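You operate a simulated robot arm through the tools that you are given. There is no shell and no other tool.

The job below is to be done with a simulated robot arm. You get a single attempt, and the scene is never put back.

JOB
Set the controls near the grey workbench. At the end: the green rocker is switched on; the yellow rocker is switched on; the red rocker is switched on; the blue rocker is switched on; whatever was shut is shut again. Leave all else as you found it, and nothing knocked over.
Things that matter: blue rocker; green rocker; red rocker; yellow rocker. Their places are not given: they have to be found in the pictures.

It is judged by the outcome, as a careful person would: the job done as asked, and still so three seconds after it is handed in. It fails if anything else is knocked over, pushed out of place, dropped, spilled or broken.

ROBOT AND FRAMES
A 5-joint arm with a two-finger parallel gripper, fixed in place. Base frame: the origin is at the foot of the arm, x ahead of it, y to its left, z up; the work surface is at about z = 0.012. Units: m, degrees, N and s.
With the tool pointing down near the work surface it reaches from about 0.26 to 0.68 m from the base axis. Its first joint turns from -66.0 to 66.0 degrees. The tool tilts only in the upright plane through the base axis and itself; it spins freely about its own axis. Payload 2.9 kg.
The TCP is the grasp point between the finger pads, 0.03 m short of the fingertips. In the tool frame z runs along the fingers and y along their closing line. The gripper opens to 0.11 m. The fingers are 0.02 m wide and 0.01 m thick; the gripper's body (0.048 by 0.112 m) begins 0.055 m behind the TCP.
Orientation is that of the tool frame in the base frame, as a unit quaternion [x, y, z, w]. With the fingers straight down and closing along the base's y, the tool's x points along the base's -x, its y along +y and its z along -z.

CONTROLS
- The arm moves only by the tool nudge_tool. Its argument "targets" is one flat list of numbers, 6 for each row, row after row: the shift along the tool's x, y, z in m, then the turn, a rotation vector about the tool's x, y, z in degrees. In form: [tx, ty, tz, ax, ay, az, tx, ty, tz, ax, ay, az, ...]. A call has 1 to 20 rows; each row shifts and turns the commanded pose from where the row before left it, along the tool's axes as they then stand. "hand" is the opening, from 0 (shut) to 1 (fully open), set as the call begins (left out, the last holds). Rows are played at 5 a second. More than 0.05 m and 8.6 degrees between two rows, or a gripper value outside its range, and nothing of the call is played. Where a pose cannot be reached the arm comes as near as it can. A force on the tool above 40 N (or 10 N above the force at the start of the call, whichever is more), or a blocked arm, ends the call early, and 0.2 s more pass. Each finger travels about 0.108 m/s and halts on what it meets, pressing with about 29 N; the grip force reading is that of the motor and also rises with nothing between the fingers. The clock runs only during rows and for 0.2 s after the last one: add rows that do not move to give the fingers time. The reply holds the time, the measured pose of the TCP, the force on the tool along the base axes, the opening and the grip force, in the units named above and with some noise, with the torque about the TCP (base axes, N m) and any sound that the robot's microphone picked up, and new pictures: "show" is both (left out), scene, wrist or none.
- Cameras (640 x 400 px; columns grow to the right, rows downward): "scene" is fixed at [0.0443, -0.4732, 0.6004]; the picture's right is [0.61, -0.79, 0.00], its down [-0.49, -0.38, -0.78] and it looks along [0.62, 0.48, -0.62] (base axes); focal length 360 px, centre (320, 200). "wrist" rides on the gripper at [0.072, 0.017, -0.103] in the tool frame; the picture's right is [-0.23, 0.97, 0.00], its down [-0.76, -0.18, -0.62] and it looks along [-0.61, -0.14, 0.78] (tool axes); focal length 222 px, centre (320, 200).
- point_at(camera, pixels): for up to 12 pixels [column, row] of the newest picture of that camera ("zoom" is the newest enlarged one), the place [x, y, z] in the base frame of the surface seen there, good to about 0.002 m, but the place of the scene camera against the robot may be out by one fixed shift of up to 0.012 m in any direction. It takes no simulated time.
- enlarge(camera, box): a new picture of the part [left, top, right, bottom] of that camera's present view, enlarged. It takes no simulated time.
- sign_off(): hands the job in; it is judged then, once.

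Open the gripper and draw the arm clear of the work before you hand the job in, unless the task says otherwise.

The tools are called after "Request:" as a command line: name --argument value ..., lists and objects as JSON in quotes. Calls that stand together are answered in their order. nudge_tool: Moves the arm, as the interface text tells. Its arguments: {"type":"object","properties":{"targets":{"type":"array"},"hand":{"type":"number"},"show":{"type":"string","enum":["both","scene","wrist","none"]}},"required":["targets"]} The other tools are called the same way: point_at (camera, pixels) gives the place of the surface under pixels of a picture; enlarge (camera, box) takes an enlarged picture of a part of a camera's view; sign_off () hands the job in.

At the start:

```text
clock: 0.0
ee_pos: [0.2942, -0.2601, 0.35]
tool_rot: [0.0, 1.0, 0.0, 0.0]
contact_force: [-0.2, -0.4, 0.1]
torque: [0.02, 0.01, -0.02]
width: 0.1101
grasp_force: 0.0
```

scene: 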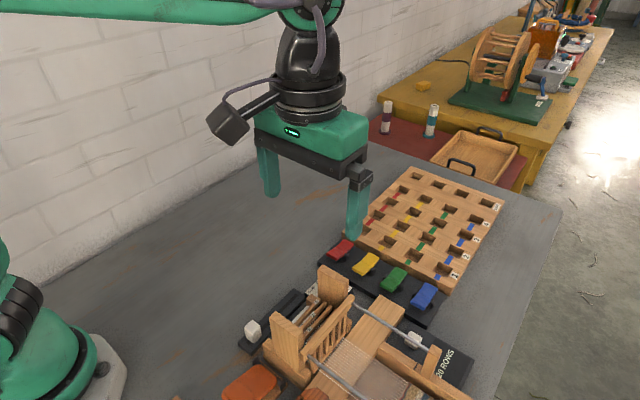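
wrist: 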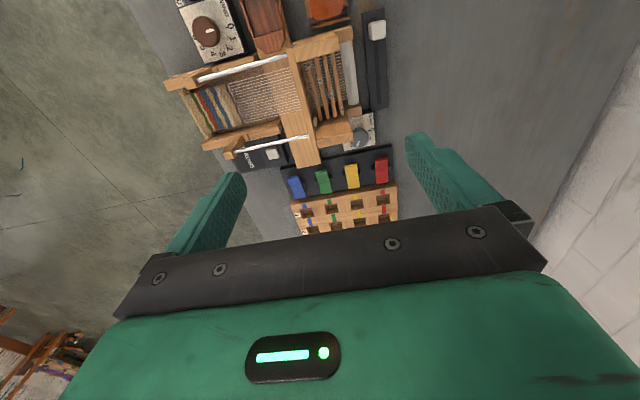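

The scene picture shows four rockers (red ~340,250; yellow ~366,265; green ~394,280; blue ~424,296) on a dark panel in front of a wooden board. I enlarge both views to see their state.

Request:
enlarge --camera "scene" --box '[300, 220, 480, 340]'

Request:
enlarge --camera "wrist" --box '[150, 0, 450, 240]'

Request:
point_at --camera "scene" --pixels '[[340, 250], [366, 265], [394, 280], [424, 296], [335, 257], [346, 243], [418, 302], [430, 287], [325, 262], [438, 310], [333, 275], [385, 230]]'

Request:
point_at --camera "wrist" --pixels '[[381, 171], [352, 176], [323, 181], [295, 187], [381, 160], [381, 182], [351, 165], [352, 186], [322, 172], [325, 191], [293, 178], [297, 196]]'

```text
3.33 times, centred on (390, 280) of scene
```

zoom: 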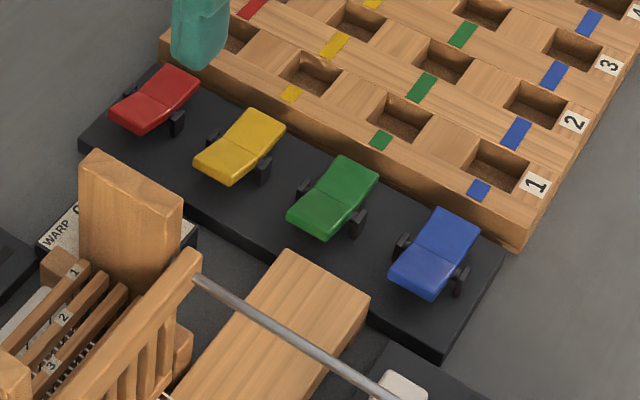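

```text
1.67 times, centred on (300, 120) of wrist
```

zoom: 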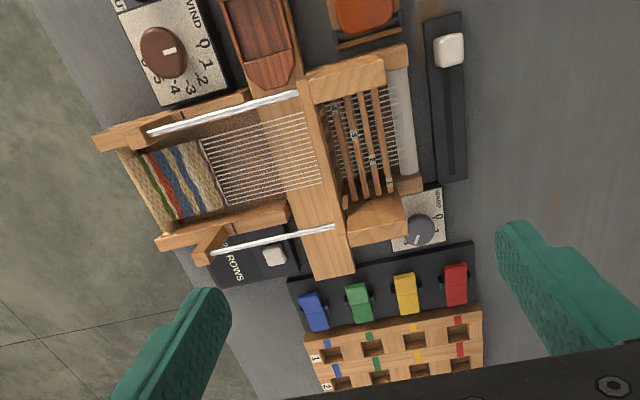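

```text
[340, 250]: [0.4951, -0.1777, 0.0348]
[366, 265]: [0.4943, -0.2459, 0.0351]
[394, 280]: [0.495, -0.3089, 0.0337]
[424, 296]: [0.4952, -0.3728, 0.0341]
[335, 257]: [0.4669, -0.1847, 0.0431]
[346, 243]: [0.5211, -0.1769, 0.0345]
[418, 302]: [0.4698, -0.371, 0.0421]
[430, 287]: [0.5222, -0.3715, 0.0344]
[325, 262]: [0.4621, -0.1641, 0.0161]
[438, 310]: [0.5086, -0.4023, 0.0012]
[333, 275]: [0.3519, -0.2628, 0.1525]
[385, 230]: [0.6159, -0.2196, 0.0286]
```

```text
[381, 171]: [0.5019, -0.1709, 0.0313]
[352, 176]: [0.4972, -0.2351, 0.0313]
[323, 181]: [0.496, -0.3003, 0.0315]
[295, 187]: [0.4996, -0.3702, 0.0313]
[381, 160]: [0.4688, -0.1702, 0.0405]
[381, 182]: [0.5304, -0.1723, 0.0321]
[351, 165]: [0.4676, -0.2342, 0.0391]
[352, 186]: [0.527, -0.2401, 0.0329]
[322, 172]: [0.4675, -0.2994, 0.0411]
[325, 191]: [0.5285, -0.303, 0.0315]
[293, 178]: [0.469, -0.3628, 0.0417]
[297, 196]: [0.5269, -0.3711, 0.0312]
```

All four rockers look tilted alike: the near ends (x≈0.468) are at z≈0.041 and the far ends at z≈0.032. I enlarge more tightly to look for markings, and measure the loom's heights around them.

Request:
enlarge --camera "scene" --box '[315, 230, 395, 280]'

Request:
enlarge --camera "wrist" --box '[270, 135, 410, 222]'

Request:
point_at --camera "wrist" --pixels '[[310, 160], [305, 100], [302, 60], [320, 45], [340, 135], [345, 60], [235, 152], [270, 145], [360, 130], [300, 215], [380, 195], [240, 125]]'

Request:
point_at --camera "scene" --pixels '[[332, 270], [348, 282], [285, 325], [350, 297], [380, 300], [400, 315], [395, 325], [415, 340], [375, 325], [340, 330], [340, 365], [440, 370]]'

```text
8.00 times, centred on (355, 255) of scene
```

zoom: 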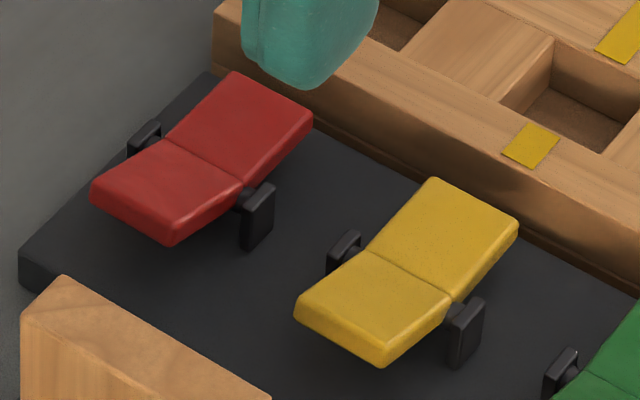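

```text
4.57 times, centred on (340, 178) of wrist
```

zoom: 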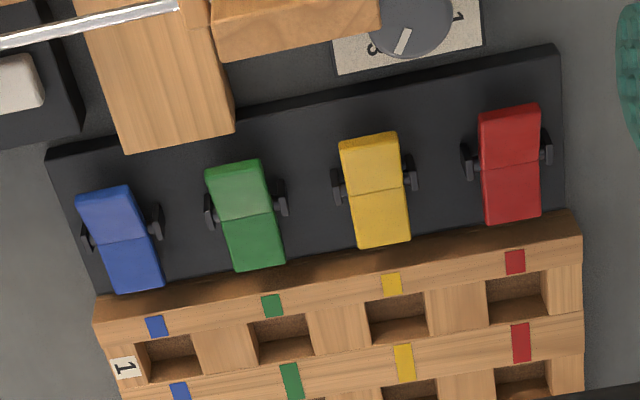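

```text
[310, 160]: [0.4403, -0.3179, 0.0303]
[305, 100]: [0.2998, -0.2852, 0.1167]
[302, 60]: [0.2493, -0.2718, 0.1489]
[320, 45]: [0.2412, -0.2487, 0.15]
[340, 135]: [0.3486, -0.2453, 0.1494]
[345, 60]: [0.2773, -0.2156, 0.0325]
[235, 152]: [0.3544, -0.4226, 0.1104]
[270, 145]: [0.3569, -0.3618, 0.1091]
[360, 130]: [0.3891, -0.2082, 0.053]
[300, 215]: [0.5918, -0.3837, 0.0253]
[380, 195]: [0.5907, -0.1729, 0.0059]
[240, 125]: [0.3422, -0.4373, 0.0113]
```

```text
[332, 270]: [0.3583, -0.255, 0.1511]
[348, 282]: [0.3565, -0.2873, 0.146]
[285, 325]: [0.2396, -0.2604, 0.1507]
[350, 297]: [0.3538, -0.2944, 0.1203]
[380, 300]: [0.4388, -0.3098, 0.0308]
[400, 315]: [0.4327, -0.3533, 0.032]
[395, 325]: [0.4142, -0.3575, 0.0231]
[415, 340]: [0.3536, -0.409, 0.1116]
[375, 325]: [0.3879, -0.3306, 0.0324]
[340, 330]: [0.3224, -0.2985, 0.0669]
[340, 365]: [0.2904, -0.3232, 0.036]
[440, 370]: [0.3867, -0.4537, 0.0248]
```

All four rockers are V‑shaped with the far half lying flat and the near half raised, so all sit in the same (off) position; pressing the near half should switch them. I close the gripper and go above the near half of the red one (x≈0.474, y≈-0.171), staying high.

Request:
nudge_tool --targets '[-0.036, 0.0178, 0, 0, 0, 0, -0.036, 0.0178, 0, 0, 0, 0, -0.036, 0.0178, 0, 0, 0, 0, -0.036, 0.0178, 0, 0, 0, 0, -0.036, 0.0178, 0, 0, 0, 0, 0, 0, 0.04, 0, 0, 0, 0, 0, 0.04, 0, 0, 0, 0, 0, 0.04, 0, 0, 0, 0, 0, 0.04, 0, 0, 0, 0, 0, 0, 0, 0, 0]' --hand 0

```text
clock: 2.2
ee_pos: [0.4734, -0.1722, 0.1903]
tool_rot: [0.0, 1.0, 0.0, 0.0]
contact_force: [0.9, 0.0, -0.7]
torque: [0.01, -0.02, -0.01]
width: 0.0
grasp_force: 29.0
```

scene: 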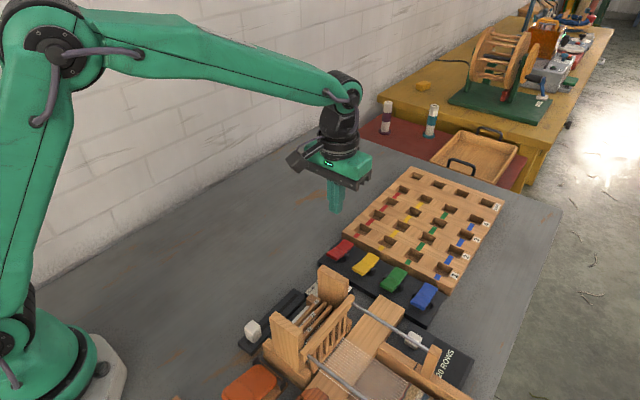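
wrist: 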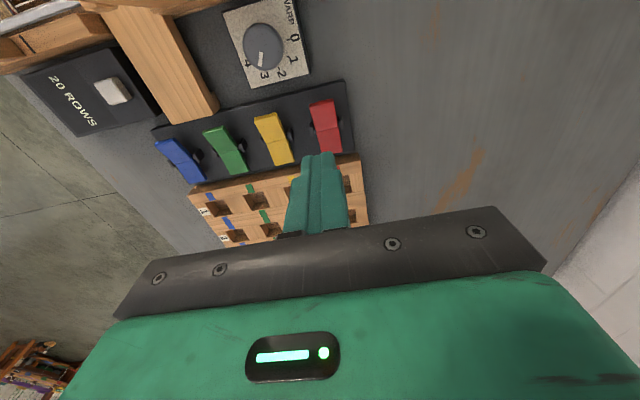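

Closed fingers are above the panel; the rockers are visible in the wrist view (red ~325,125). I measure them again from this closer view.

Request:
point_at --camera "wrist" --pixels '[[320, 103], [325, 125], [331, 150], [262, 118], [272, 138], [282, 162], [211, 131], [226, 150], [237, 169], [163, 142], [180, 160], [195, 180]]'

Request:
enlarge --camera "wrist" --box '[140, 70, 380, 220]'

```text
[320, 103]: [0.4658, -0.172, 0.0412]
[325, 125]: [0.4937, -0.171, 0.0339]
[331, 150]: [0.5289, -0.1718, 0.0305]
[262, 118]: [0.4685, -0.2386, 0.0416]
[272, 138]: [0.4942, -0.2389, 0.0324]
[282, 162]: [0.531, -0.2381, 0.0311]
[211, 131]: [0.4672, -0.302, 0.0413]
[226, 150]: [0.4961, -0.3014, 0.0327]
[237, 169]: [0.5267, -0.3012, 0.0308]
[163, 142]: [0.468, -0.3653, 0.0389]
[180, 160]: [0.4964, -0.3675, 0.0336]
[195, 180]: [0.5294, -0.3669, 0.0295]
```

```text
2.67 times, centred on (260, 145) of wrist
```

zoom: 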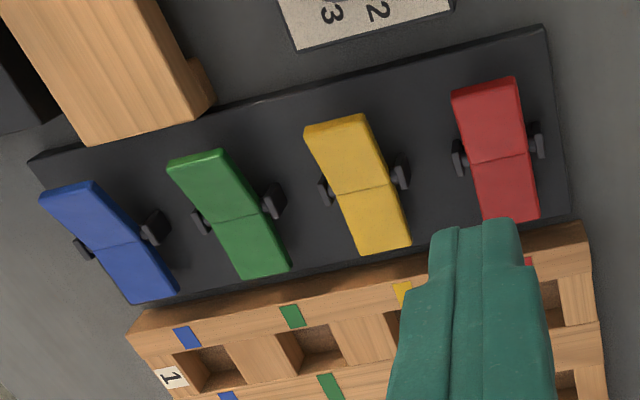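

The near half of red is at (0.466, -0.172, 0.041). I descend to just above it, with the fingertips at about z 0.048.

Request:
nudge_tool --targets '[0.001, 0.001, 0.04, 0, 0, 0, 0, 0, 0.04, 0, 0, 0, 0, 0, 0.032, 0, 0, 0, 0, 0, 0, 0, 0, 0]'

```text
clock: 3.2
ee_pos: [0.4738, -0.171, 0.0788]
tool_rot: [0.0, 1.0, -0.001, 0.0]
contact_force: [0.1, 0.6, 0.2]
torque: [0.03, -0.02, 0.02]
width: 0.0001
grasp_force: 29.3
```

scene: 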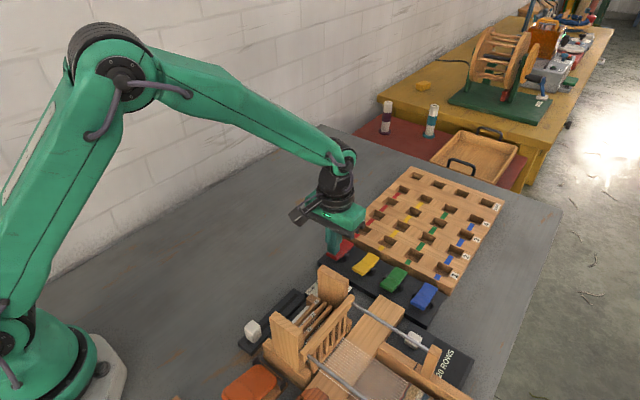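
wrist: 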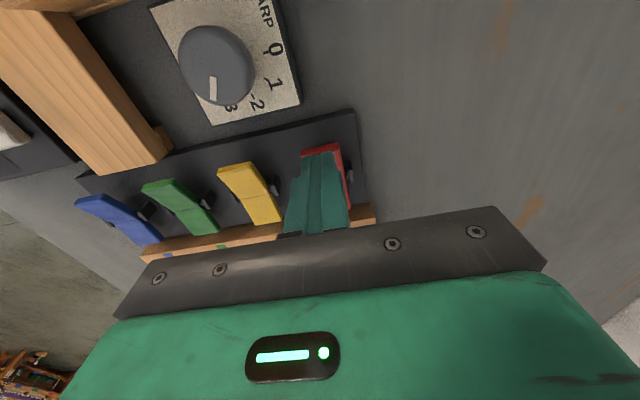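

The fingertips are over the near half of the red rocker (~322,150). I press down in 3 mm steps and watch force and sound.

Request:
nudge_tool --targets '[0, 0, 0.003, 0, 0, 0, 0, 0, 0.003, 0, 0, 0, 0, 0, 0.003, 0, 0, 0, 0, 0, 0.003, 0, 0, 0, 0, 0, 0.003, 0, 0, 0, 0, 0, 0.002, 0, 0, 0]'

```text
clock: 4.6
ee_pos: [0.4736, -0.1716, 0.0622]
tool_rot: [0.0, 1.0, -0.001, 0.0]
contact_force: [-1.0, 0.7, 2.2]
torque: [-0.02, 0.04, 0.02]
width: 0.0001
grasp_force: 29.0
```

scene: 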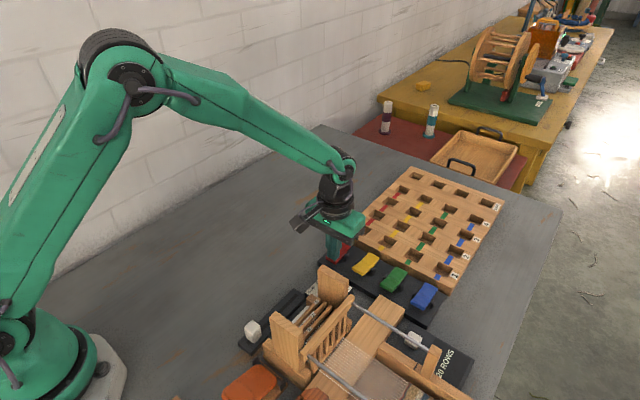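
wrist: 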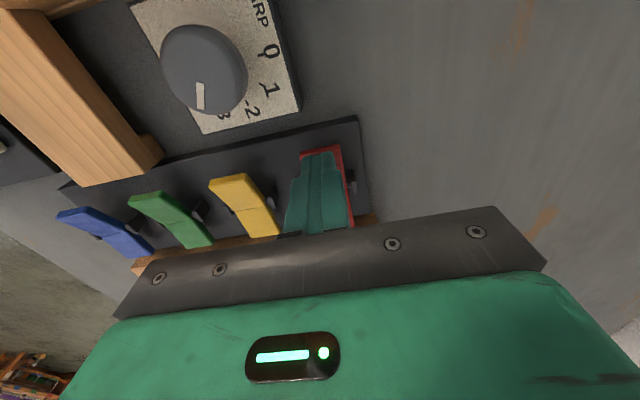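

Contact force is about 2 N at tip z≈0.032, and no click has been heard. I press a few millimetres more.

Request:
nudge_tool --targets '[0, 0, 0.002, 0, 0, 0, 0, 0, 0.002, 0, 0, 0, 0, 0, 0, 0, 0, 0]' --show "wrist"

```text
clock: 5.2
ee_pos: [0.4742, -0.1726, 0.062]
tool_rot: [0.0, 1.0, 0.0, 0.002]
contact_force: [-1.1, 0.8, 4.2]
torque: [0.04, 0.08, 0.02]
width: 0.0002
grasp_force: 28.7
stopped in row 3: the force on the tool passed its limit at 45 N (the readings are from after the stop); the commanded pose is now the measured one
```

wrist: 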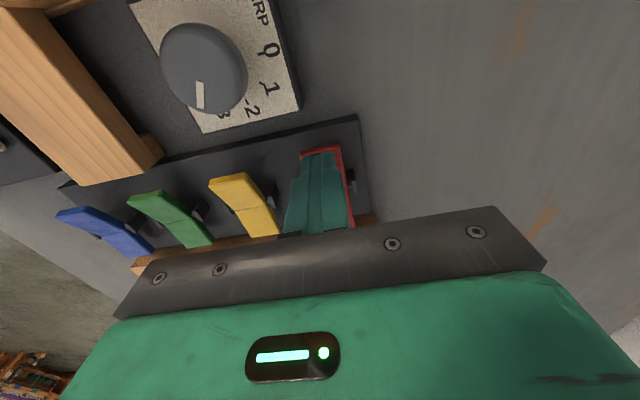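

It has hit the stop (45 N) with the near half fully down. I lift to z≈0.16 to check whether red stays flipped.

Request:
nudge_tool --targets '[0, 0, -0.01, 0, 0, 0, 0, 0, -0.03, 0, 0, 0, 0, 0, -0.045, 0, 0, 0, 0, 0, -0.045, 0, 0, 0, 0, 0, 0, 0, 0, 0]'

```text
clock: 6.4
ee_pos: [0.4734, -0.1705, 0.1909]
tool_rot: [0.0, 1.0, 0.0, 0.0]
contact_force: [-0.1, 0.5, 0.6]
torque: [-0.02, -0.01, -0.01]
width: 0.0
grasp_force: 29.0
```

scene: 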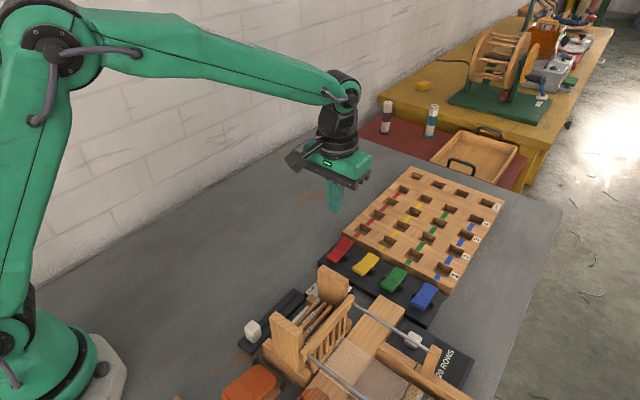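
wrist: 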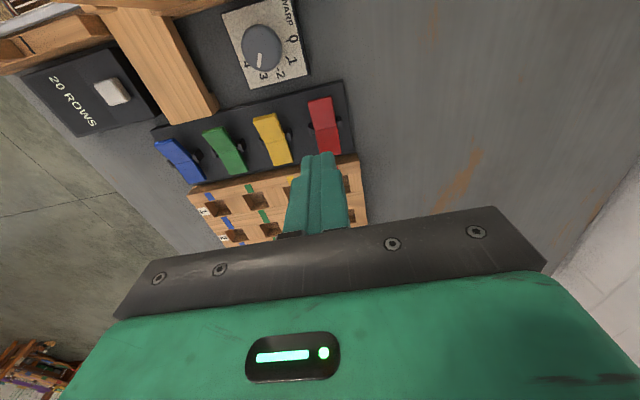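

Red now looks different from the others (~323,125). I check it by enlarging and measuring.

Request:
enlarge --camera "scene" --box '[315, 230, 395, 280]'

Request:
point_at --camera "wrist" --pixels '[[319, 101], [324, 125], [330, 150], [320, 107], [262, 118], [282, 162]]'

```text
8.00 times, centred on (355, 255) of scene
```

zoom: 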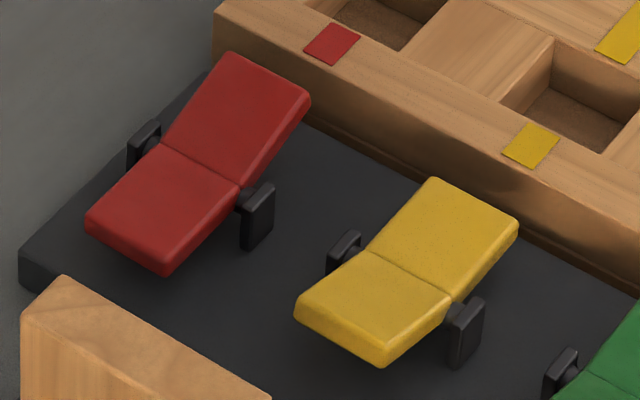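

```text
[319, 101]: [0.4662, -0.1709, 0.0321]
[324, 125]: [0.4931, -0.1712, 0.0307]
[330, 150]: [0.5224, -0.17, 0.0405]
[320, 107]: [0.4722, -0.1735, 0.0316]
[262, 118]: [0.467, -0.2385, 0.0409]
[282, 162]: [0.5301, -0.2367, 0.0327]
```

Red is flipped and stays: near end 0.032, far end 0.0405. Next is yellow at y≈-0.238: I move over and come down to just above it, checking the camera's clearance from the loom post.

Request:
nudge_tool --targets '[0, -0.034, 0, 0, 0, 0, 0, -0.034, 0, 0, 0, 0, 0, 0, 0.03, 0, 0, 0, 0, 0, 0.03, 0, 0, 0, 0, 0, 0.03, 0, 0, 0, 0, 0, 0.02, 0, 0, 0, 0, 0, 0, 0, 0, 0]'

```text
clock: 8.0
ee_pos: [0.4737, -0.2391, 0.0813]
tool_rot: [0.0, 1.0, -0.001, 0.002]
contact_force: [0.0, 0.3, -0.2]
torque: [-0.02, 0.05, -0.02]
width: 0.0
grasp_force: 29.5
```

scene: 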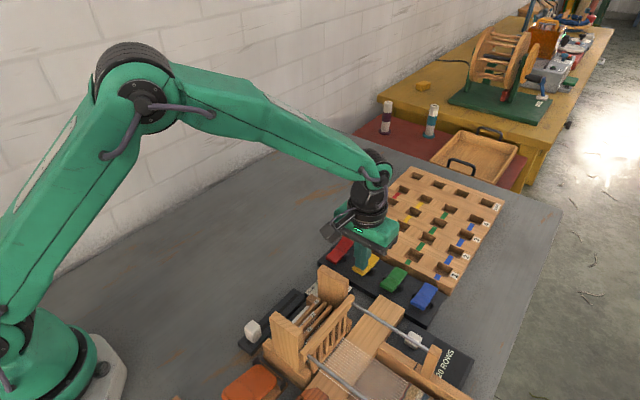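
wrist: 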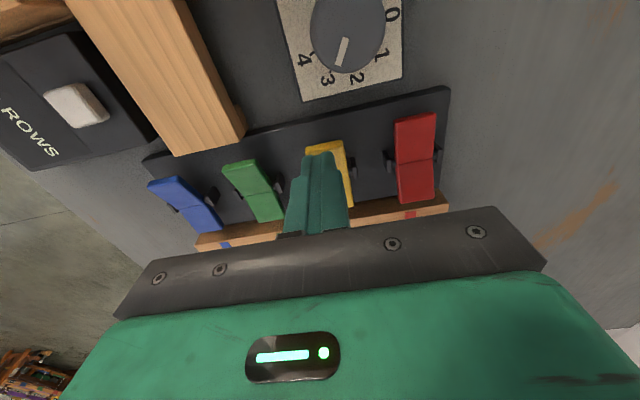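

The camera (~335,230) is clear of the post (~332,270). I press yellow's near half by about 19 mm.

Request:
nudge_tool --targets '[0, 0, 0.004, 0, 0, 0, 0, 0, 0.003, 0, 0, 0, 0, 0, 0.003, 0, 0, 0, 0, 0, 0.003, 0, 0, 0, 0, 0, 0.003, 0, 0, 0, 0, 0, 0.002, 0, 0, 0, 0, 0, 0.002, 0, 0, 0, 0, 0, 0, 0, 0, 0]'

Request:
nudge_tool --targets '[0, 0, -0.01, 0, 0, 0, 0, 0, -0.03, 0, 0, 0, 0, 0, -0.045, 0, 0, 0, 0, 0, -0.045, 0, 0, 0, 0, 0, 0, 0, 0, 0]'

```text
clock: 9.8
ee_pos: [0.4736, -0.2406, 0.0625]
tool_rot: [0.0, 1.0, 0.0, 0.001]
contact_force: [-2.3, 1.4, 4.3]
torque: [0.01, 0.09, 0.04]
width: 0.0
grasp_force: 29.0
```

scene: 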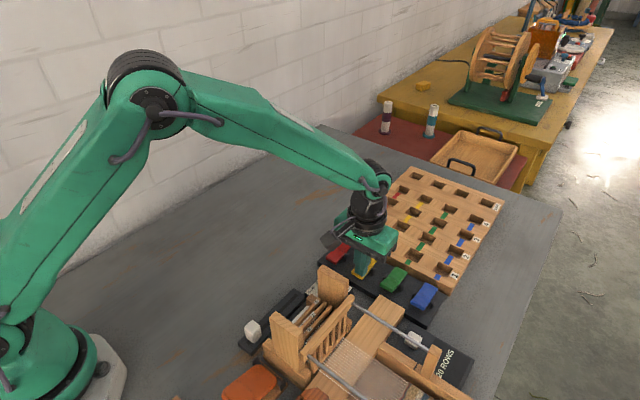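
wrist: 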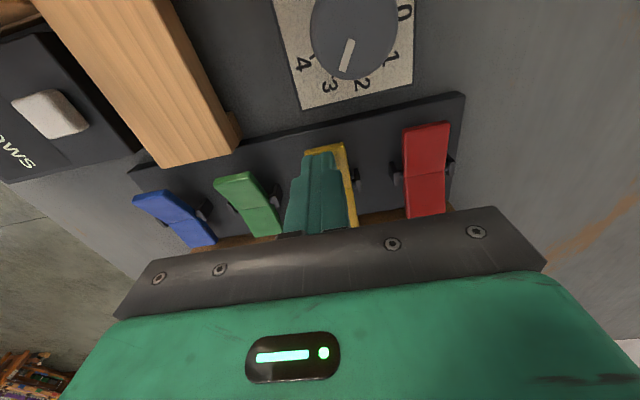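

```text
clock: 11.0
ee_pos: [0.473, -0.2391, 0.1917]
tool_rot: [0.001, 1.0, 0.0, 0.001]
contact_force: [-0.2, 0.2, -0.3]
torque: [0.03, 0.01, 0.0]
width: 0.0
grasp_force: 29.0
```

scene: 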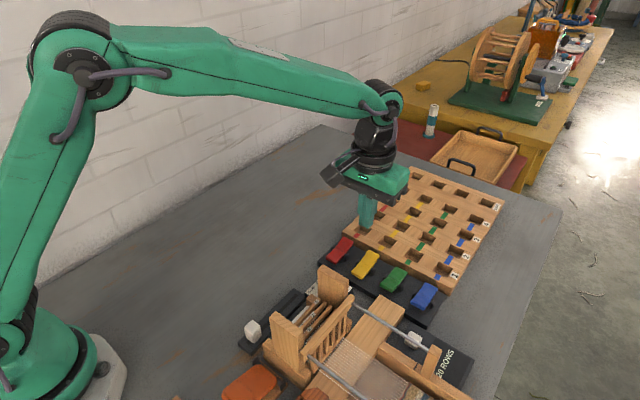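
wrist: 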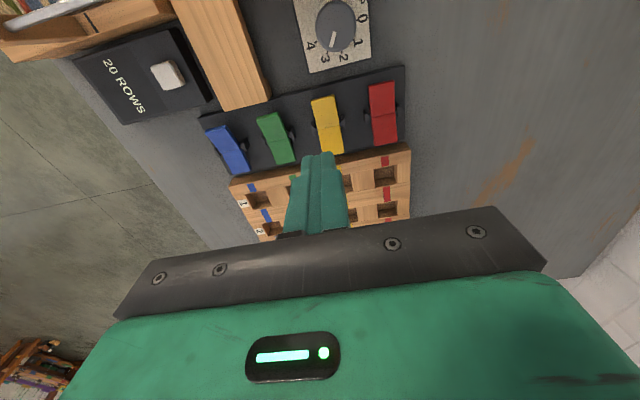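

Yellow now looks flipped like red (~327,125). Next is green at y≈-0.301: I move over and descend to just above it.

Request:
nudge_tool --targets '[0, -0.031, 0, 0, 0, 0, 0, -0.031, 0, 0, 0, 0, 0, 0, 0.03, 0, 0, 0, 0, 0, 0.03, 0, 0, 0, 0, 0, 0.03, 0, 0, 0, 0, 0, 0.02, 0, 0, 0, 0, 0, 0, 0, 0, 0]'

```text
clock: 12.6
ee_pos: [0.4728, -0.301, 0.0803]
tool_rot: [0.001, 1.0, -0.001, 0.002]
contact_force: [0.2, -0.2, 0.4]
torque: [-0.04, -0.01, -0.03]
width: 0.0
grasp_force: 29.1
```

scene: 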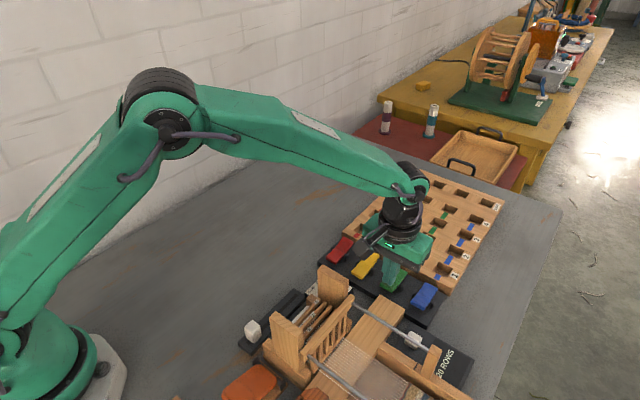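
wrist: 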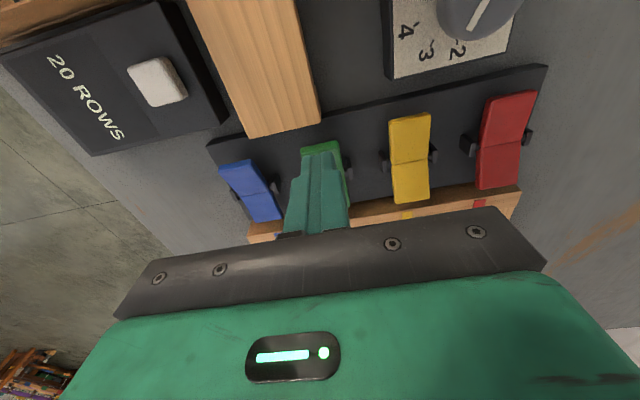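

The fingertips are over green's near half (~320,150). I press it as before, then lift.

Request:
nudge_tool --targets '[0, 0, 0.003, 0, 0, 0, 0, 0, 0.003, 0, 0, 0, 0, 0, 0.003, 0, 0, 0, 0, 0, 0.003, 0, 0, 0, 0, 0, 0.003, 0, 0, 0, 0, 0, 0.002, 0, 0, 0, 0, 0, 0.002, 0, 0, 0, 0, 0, 0, 0, 0, 0]' --show "none"

Request:
nudge_tool --targets '[0, 0, -0.01, 0, 0, 0, 0, 0, -0.03, 0, 0, 0, 0, 0, -0.045, 0, 0, 0, 0, 0, -0.045, 0, 0, 0, 0, 0, 0, 0, 0, 0]'

```text
clock: 14.4
ee_pos: [0.4744, -0.302, 0.0629]
tool_rot: [0.0, 1.0, -0.001, 0.001]
contact_force: [-0.4, 0.1, 1.0]
torque: [0.04, -0.01, 0.01]
width: 0.0002
grasp_force: 29.0
```

```text
clock: 15.6
ee_pos: [0.4734, -0.3014, 0.1934]
tool_rot: [0.0, 1.0, 0.0, 0.0]
contact_force: [-0.2, -0.3, -0.4]
torque: [0.01, 0.01, -0.01]
width: 0.0001
grasp_force: 29.1
```

scene: 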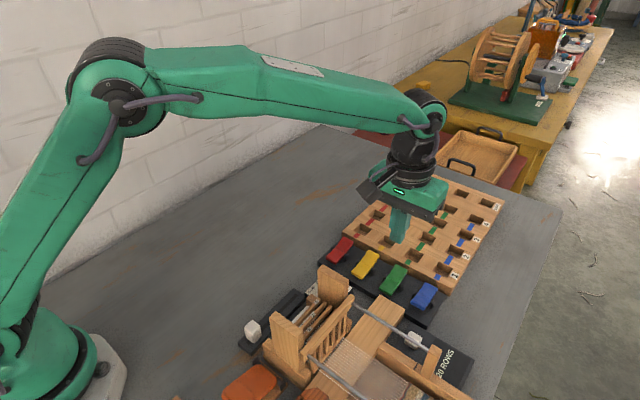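
wrist: 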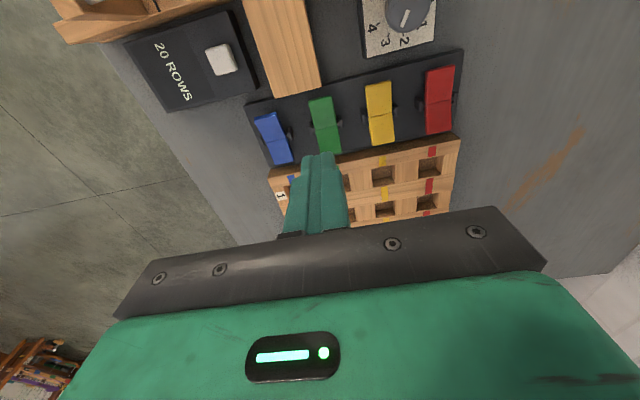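

I check that green flipped (~325,125) and locate blue (~273,138) from here.

Request:
point_at --camera "wrist" --pixels '[[319, 103], [325, 125], [331, 148], [377, 88], [383, 137], [266, 118], [273, 138], [283, 158]]'

Request:
enlarge --camera "scene" --box '[320, 230, 448, 310]'

```text
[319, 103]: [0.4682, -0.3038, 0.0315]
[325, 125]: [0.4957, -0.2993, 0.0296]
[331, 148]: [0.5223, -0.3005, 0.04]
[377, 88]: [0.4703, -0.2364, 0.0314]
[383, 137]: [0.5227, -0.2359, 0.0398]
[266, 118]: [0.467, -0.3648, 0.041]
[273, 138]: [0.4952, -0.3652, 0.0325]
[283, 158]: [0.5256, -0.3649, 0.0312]
```

```text
5.00 times, centred on (384, 270) of scene
```

zoom: 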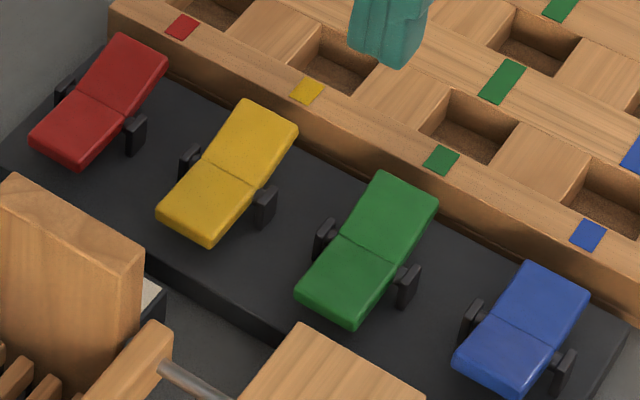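

Red, yellow and green are flipped. Now blue at y≈-0.366: I move over and descend to just above it.

Request:
nudge_tool --targets '[0, -0.032, 0, 0, 0, 0, 0, -0.032, 0, 0, 0, 0, 0, 0, 0.03, 0, 0, 0, 0, 0, 0.03, 0, 0, 0, 0, 0, 0.03, 0, 0, 0, 0, 0, 0.022, 0, 0, 0, 0, 0, 0, 0, 0, 0]'

```text
clock: 17.2
ee_pos: [0.4725, -0.3655, 0.0797]
tool_rot: [0.0, 1.0, -0.001, 0.001]
contact_force: [0.7, -0.2, 0.1]
torque: [0.02, 0.0, 0.03]
width: 0.0001
grasp_force: 29.2
```

scene: 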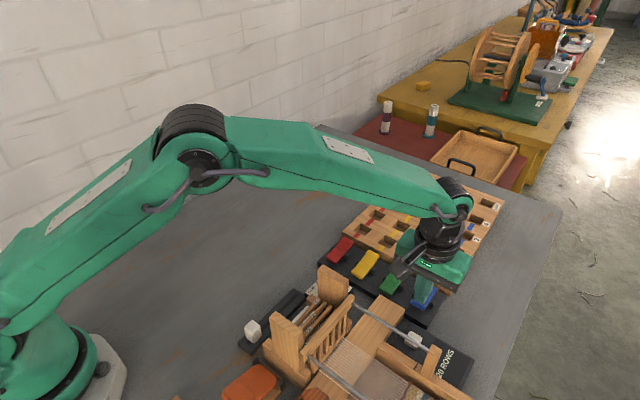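
wrist: 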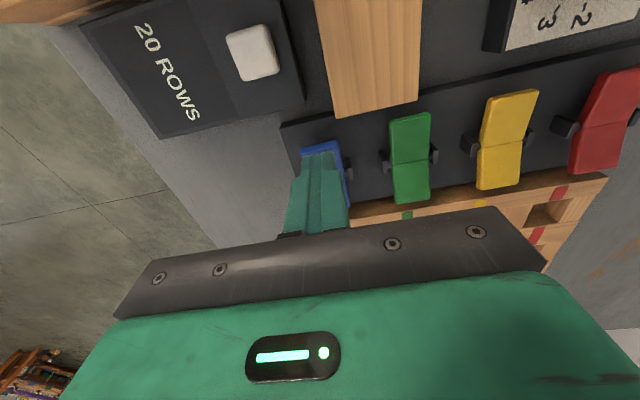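

The fingertips are over blue's near half (~320,150). I press, then lift.

Request:
nudge_tool --targets '[0, 0, 0.003, 0, 0, 0, 0, 0, 0.003, 0, 0, 0, 0, 0, 0.003, 0, 0, 0, 0, 0, 0.003, 0, 0, 0, 0, 0, 0.003, 0, 0, 0, 0, 0, 0.002, 0, 0, 0, 0, 0, 0.001, 0, 0, 0, 0, 0, 0, 0, 0, 0]' --show "none"

Request:
nudge_tool --targets '[0, 0, -0.01, 0, 0, 0, 0, 0, -0.03, 0, 0, 0, 0, 0, -0.045, 0, 0, 0, 0, 0, -0.045, 0, 0, 0, 0, 0, 0, 0, 0, 0]'

```text
clock: 19.0
ee_pos: [0.4733, -0.3665, 0.0634]
tool_rot: [0.0, 1.0, -0.002, 0.001]
contact_force: [0.2, 0.1, -0.8]
torque: [0.0, 0.0, 0.02]
width: 0.0
grasp_force: 29.5
```

```text
clock: 20.2
ee_pos: [0.4732, -0.3651, 0.1928]
tool_rot: [0.0, 1.0, 0.0, 0.001]
contact_force: [0.6, -0.5, 0.4]
torque: [0.04, 0.01, 0.02]
width: 0.0
grasp_force: 29.1
```

scene: 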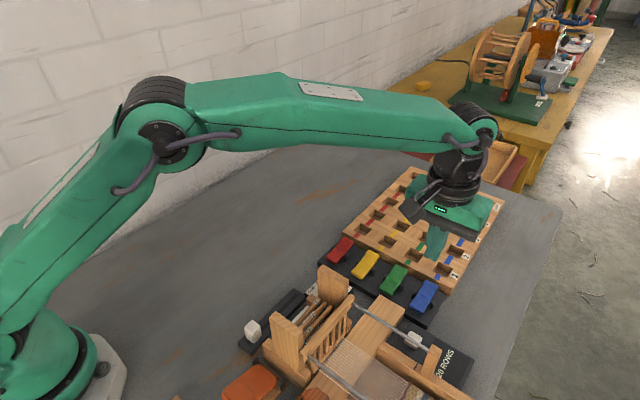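
wrist: 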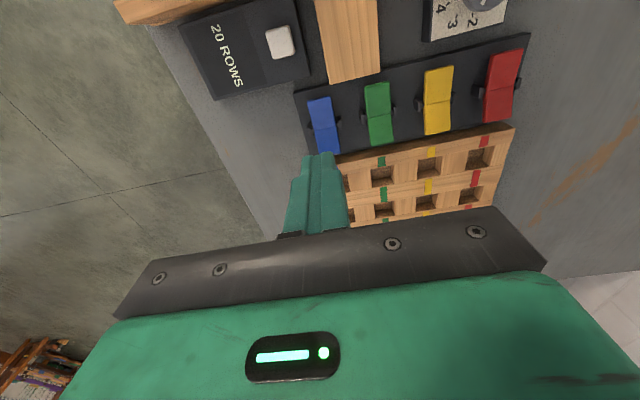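

Blue also appears flipped (~323,125). I verify all four, then raise the arm, open the gripper, and draw back to the start.

Request:
point_at --camera "wrist" --pixels '[[319, 103], [330, 148], [375, 88], [384, 138], [437, 72], [437, 127], [504, 55], [497, 115]]'

Request:
nudge_tool --targets '[0, 0, -0.04, 0, 0, 0, 0, 0, -0.04, 0, 0, 0, 0, 0, -0.04, 0, 0, 0, 0, 0, -0.037, 0, 0, 0, 0.036, 0.021, 0, 0, 0, 0, 0.036, 0.021, 0, 0, 0, 0, 0.036, 0.021, 0, 0, 0, 0, 0.036, 0.021, 0, 0, 0, 0, 0.035, 0.021, 0, 0, 0, 0, 0, 0, 0, 0, 0, 0]' --show "none"

Request:
nudge_tool --targets '[0, 0, 0, 0, 0, 0, 0, 0, 0, 0, 0, 0, 0, 0, 0, 0, 0, 0, 0, 0, 0, 0, 0, 0]' --hand 1

```text
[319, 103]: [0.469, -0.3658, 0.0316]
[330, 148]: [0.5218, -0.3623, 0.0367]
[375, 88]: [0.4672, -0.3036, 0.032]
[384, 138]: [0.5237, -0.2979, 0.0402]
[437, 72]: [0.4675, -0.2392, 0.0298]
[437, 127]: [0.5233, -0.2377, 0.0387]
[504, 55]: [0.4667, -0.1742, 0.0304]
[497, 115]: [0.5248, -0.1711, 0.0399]
```

```text
clock: 22.4
ee_pos: [0.2943, -0.262, 0.3499]
tool_rot: [0.0, 1.0, -0.001, 0.0]
contact_force: [0.3, -0.9, -0.1]
torque: [0.01, 0.0, -0.02]
width: 0.0002
grasp_force: 28.9
```

```text
clock: 23.4
ee_pos: [0.2944, -0.2602, 0.3491]
tool_rot: [0.0, 1.0, -0.001, 0.001]
contact_force: [-0.7, -0.7, -0.1]
torque: [-0.02, -0.02, 0.0]
width: 0.1103
grasp_force: 0.0
```

scene: 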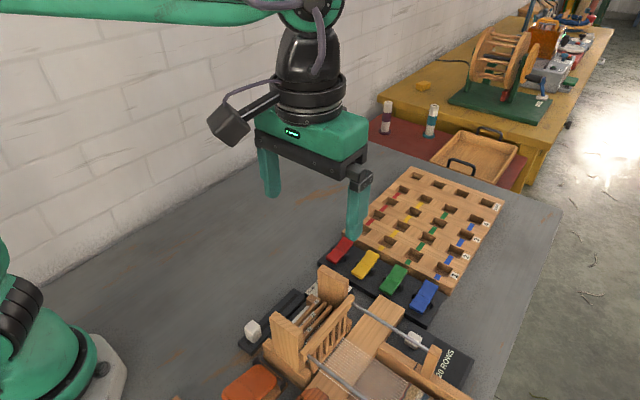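
wrist: 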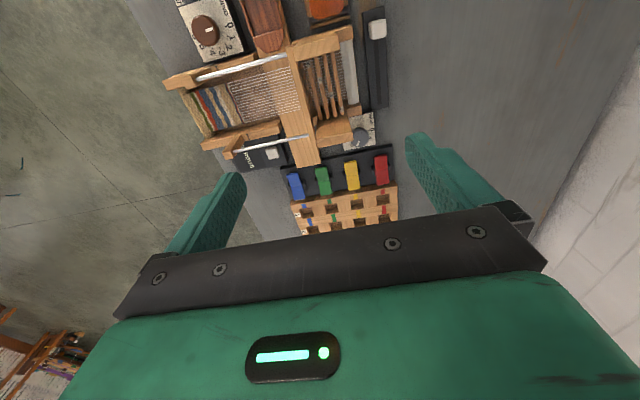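

The arm is back and open. I take a last look to compare with the start, including the small dark mark at (20,163) in the wrist view.

Request:
enlarge --camera "wrist" --box '[150, 0, 450, 240]'

Request:
enlarge --camera "wrist" --box '[0, 120, 80, 200]'

Request:
enlarge --camera "scene" --box '[300, 220, 480, 340]'

```text
1.67 times, centred on (300, 120) of wrist
```

zoom: 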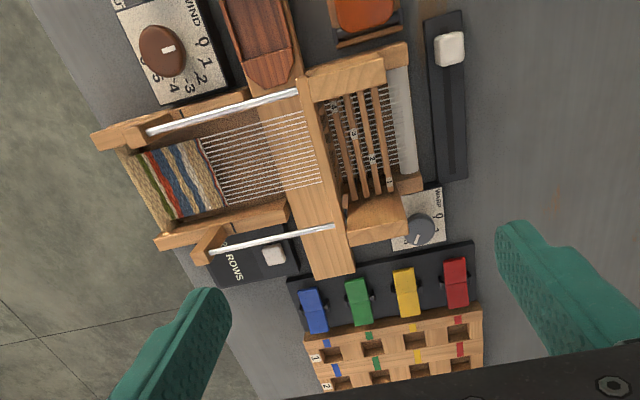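

```text
5.00 times, centred on (40, 160) of wrist
```

zoom: 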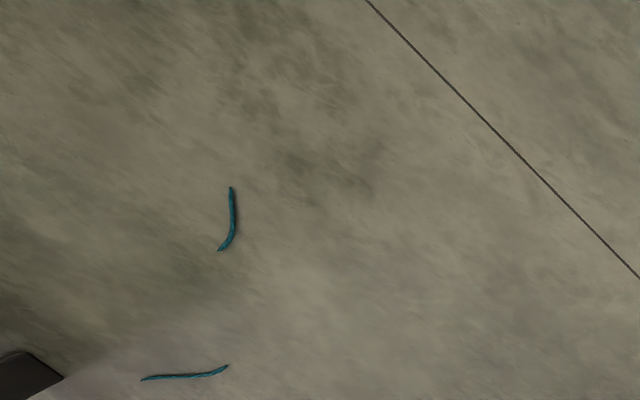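

```text
3.33 times, centred on (390, 280) of scene
```

zoom: 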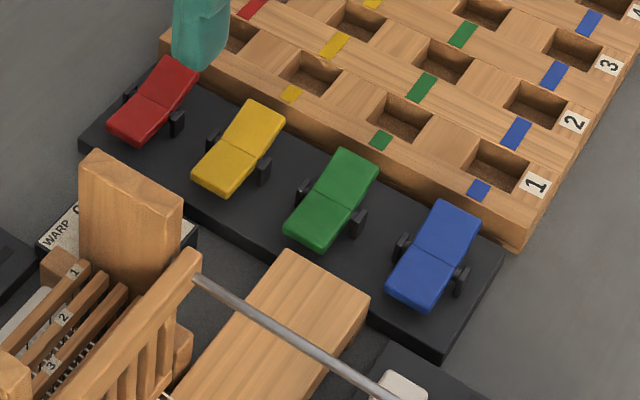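

All four rockers are flipped and holding. The loom, sliders, knobs and board look as they did at the start, and the dark marks are just thread scraps on the floor away from the work. The gripper is open and clear, so I hand the job in.

Request:
sign_off

```text
The job is handed in.
```

I flipped all four rockers (red, yellow, green and blue), and each stayed in its new position after I lifted off. I then opened the gripper, moved the arm back to where it started and handed the job in.

- **Which way is "on":** the panel has no on/off markings. All four rockers started in the same position, so I took that as off and pressed each one's raised near end down.
- **Force:** pressing red hit its end stop at 45 N, just over the tool's 40 N limit, and the arm stopped itself. Red looks undamaged, and the other three needed no such stop.
- **Surroundings:** in the last pictures the loom, knobs, sliders and hole board look as they did at the start, with nothing knocked over. I saw no cover or lid on the panel and opened nothing, so there was nothing to shut again.
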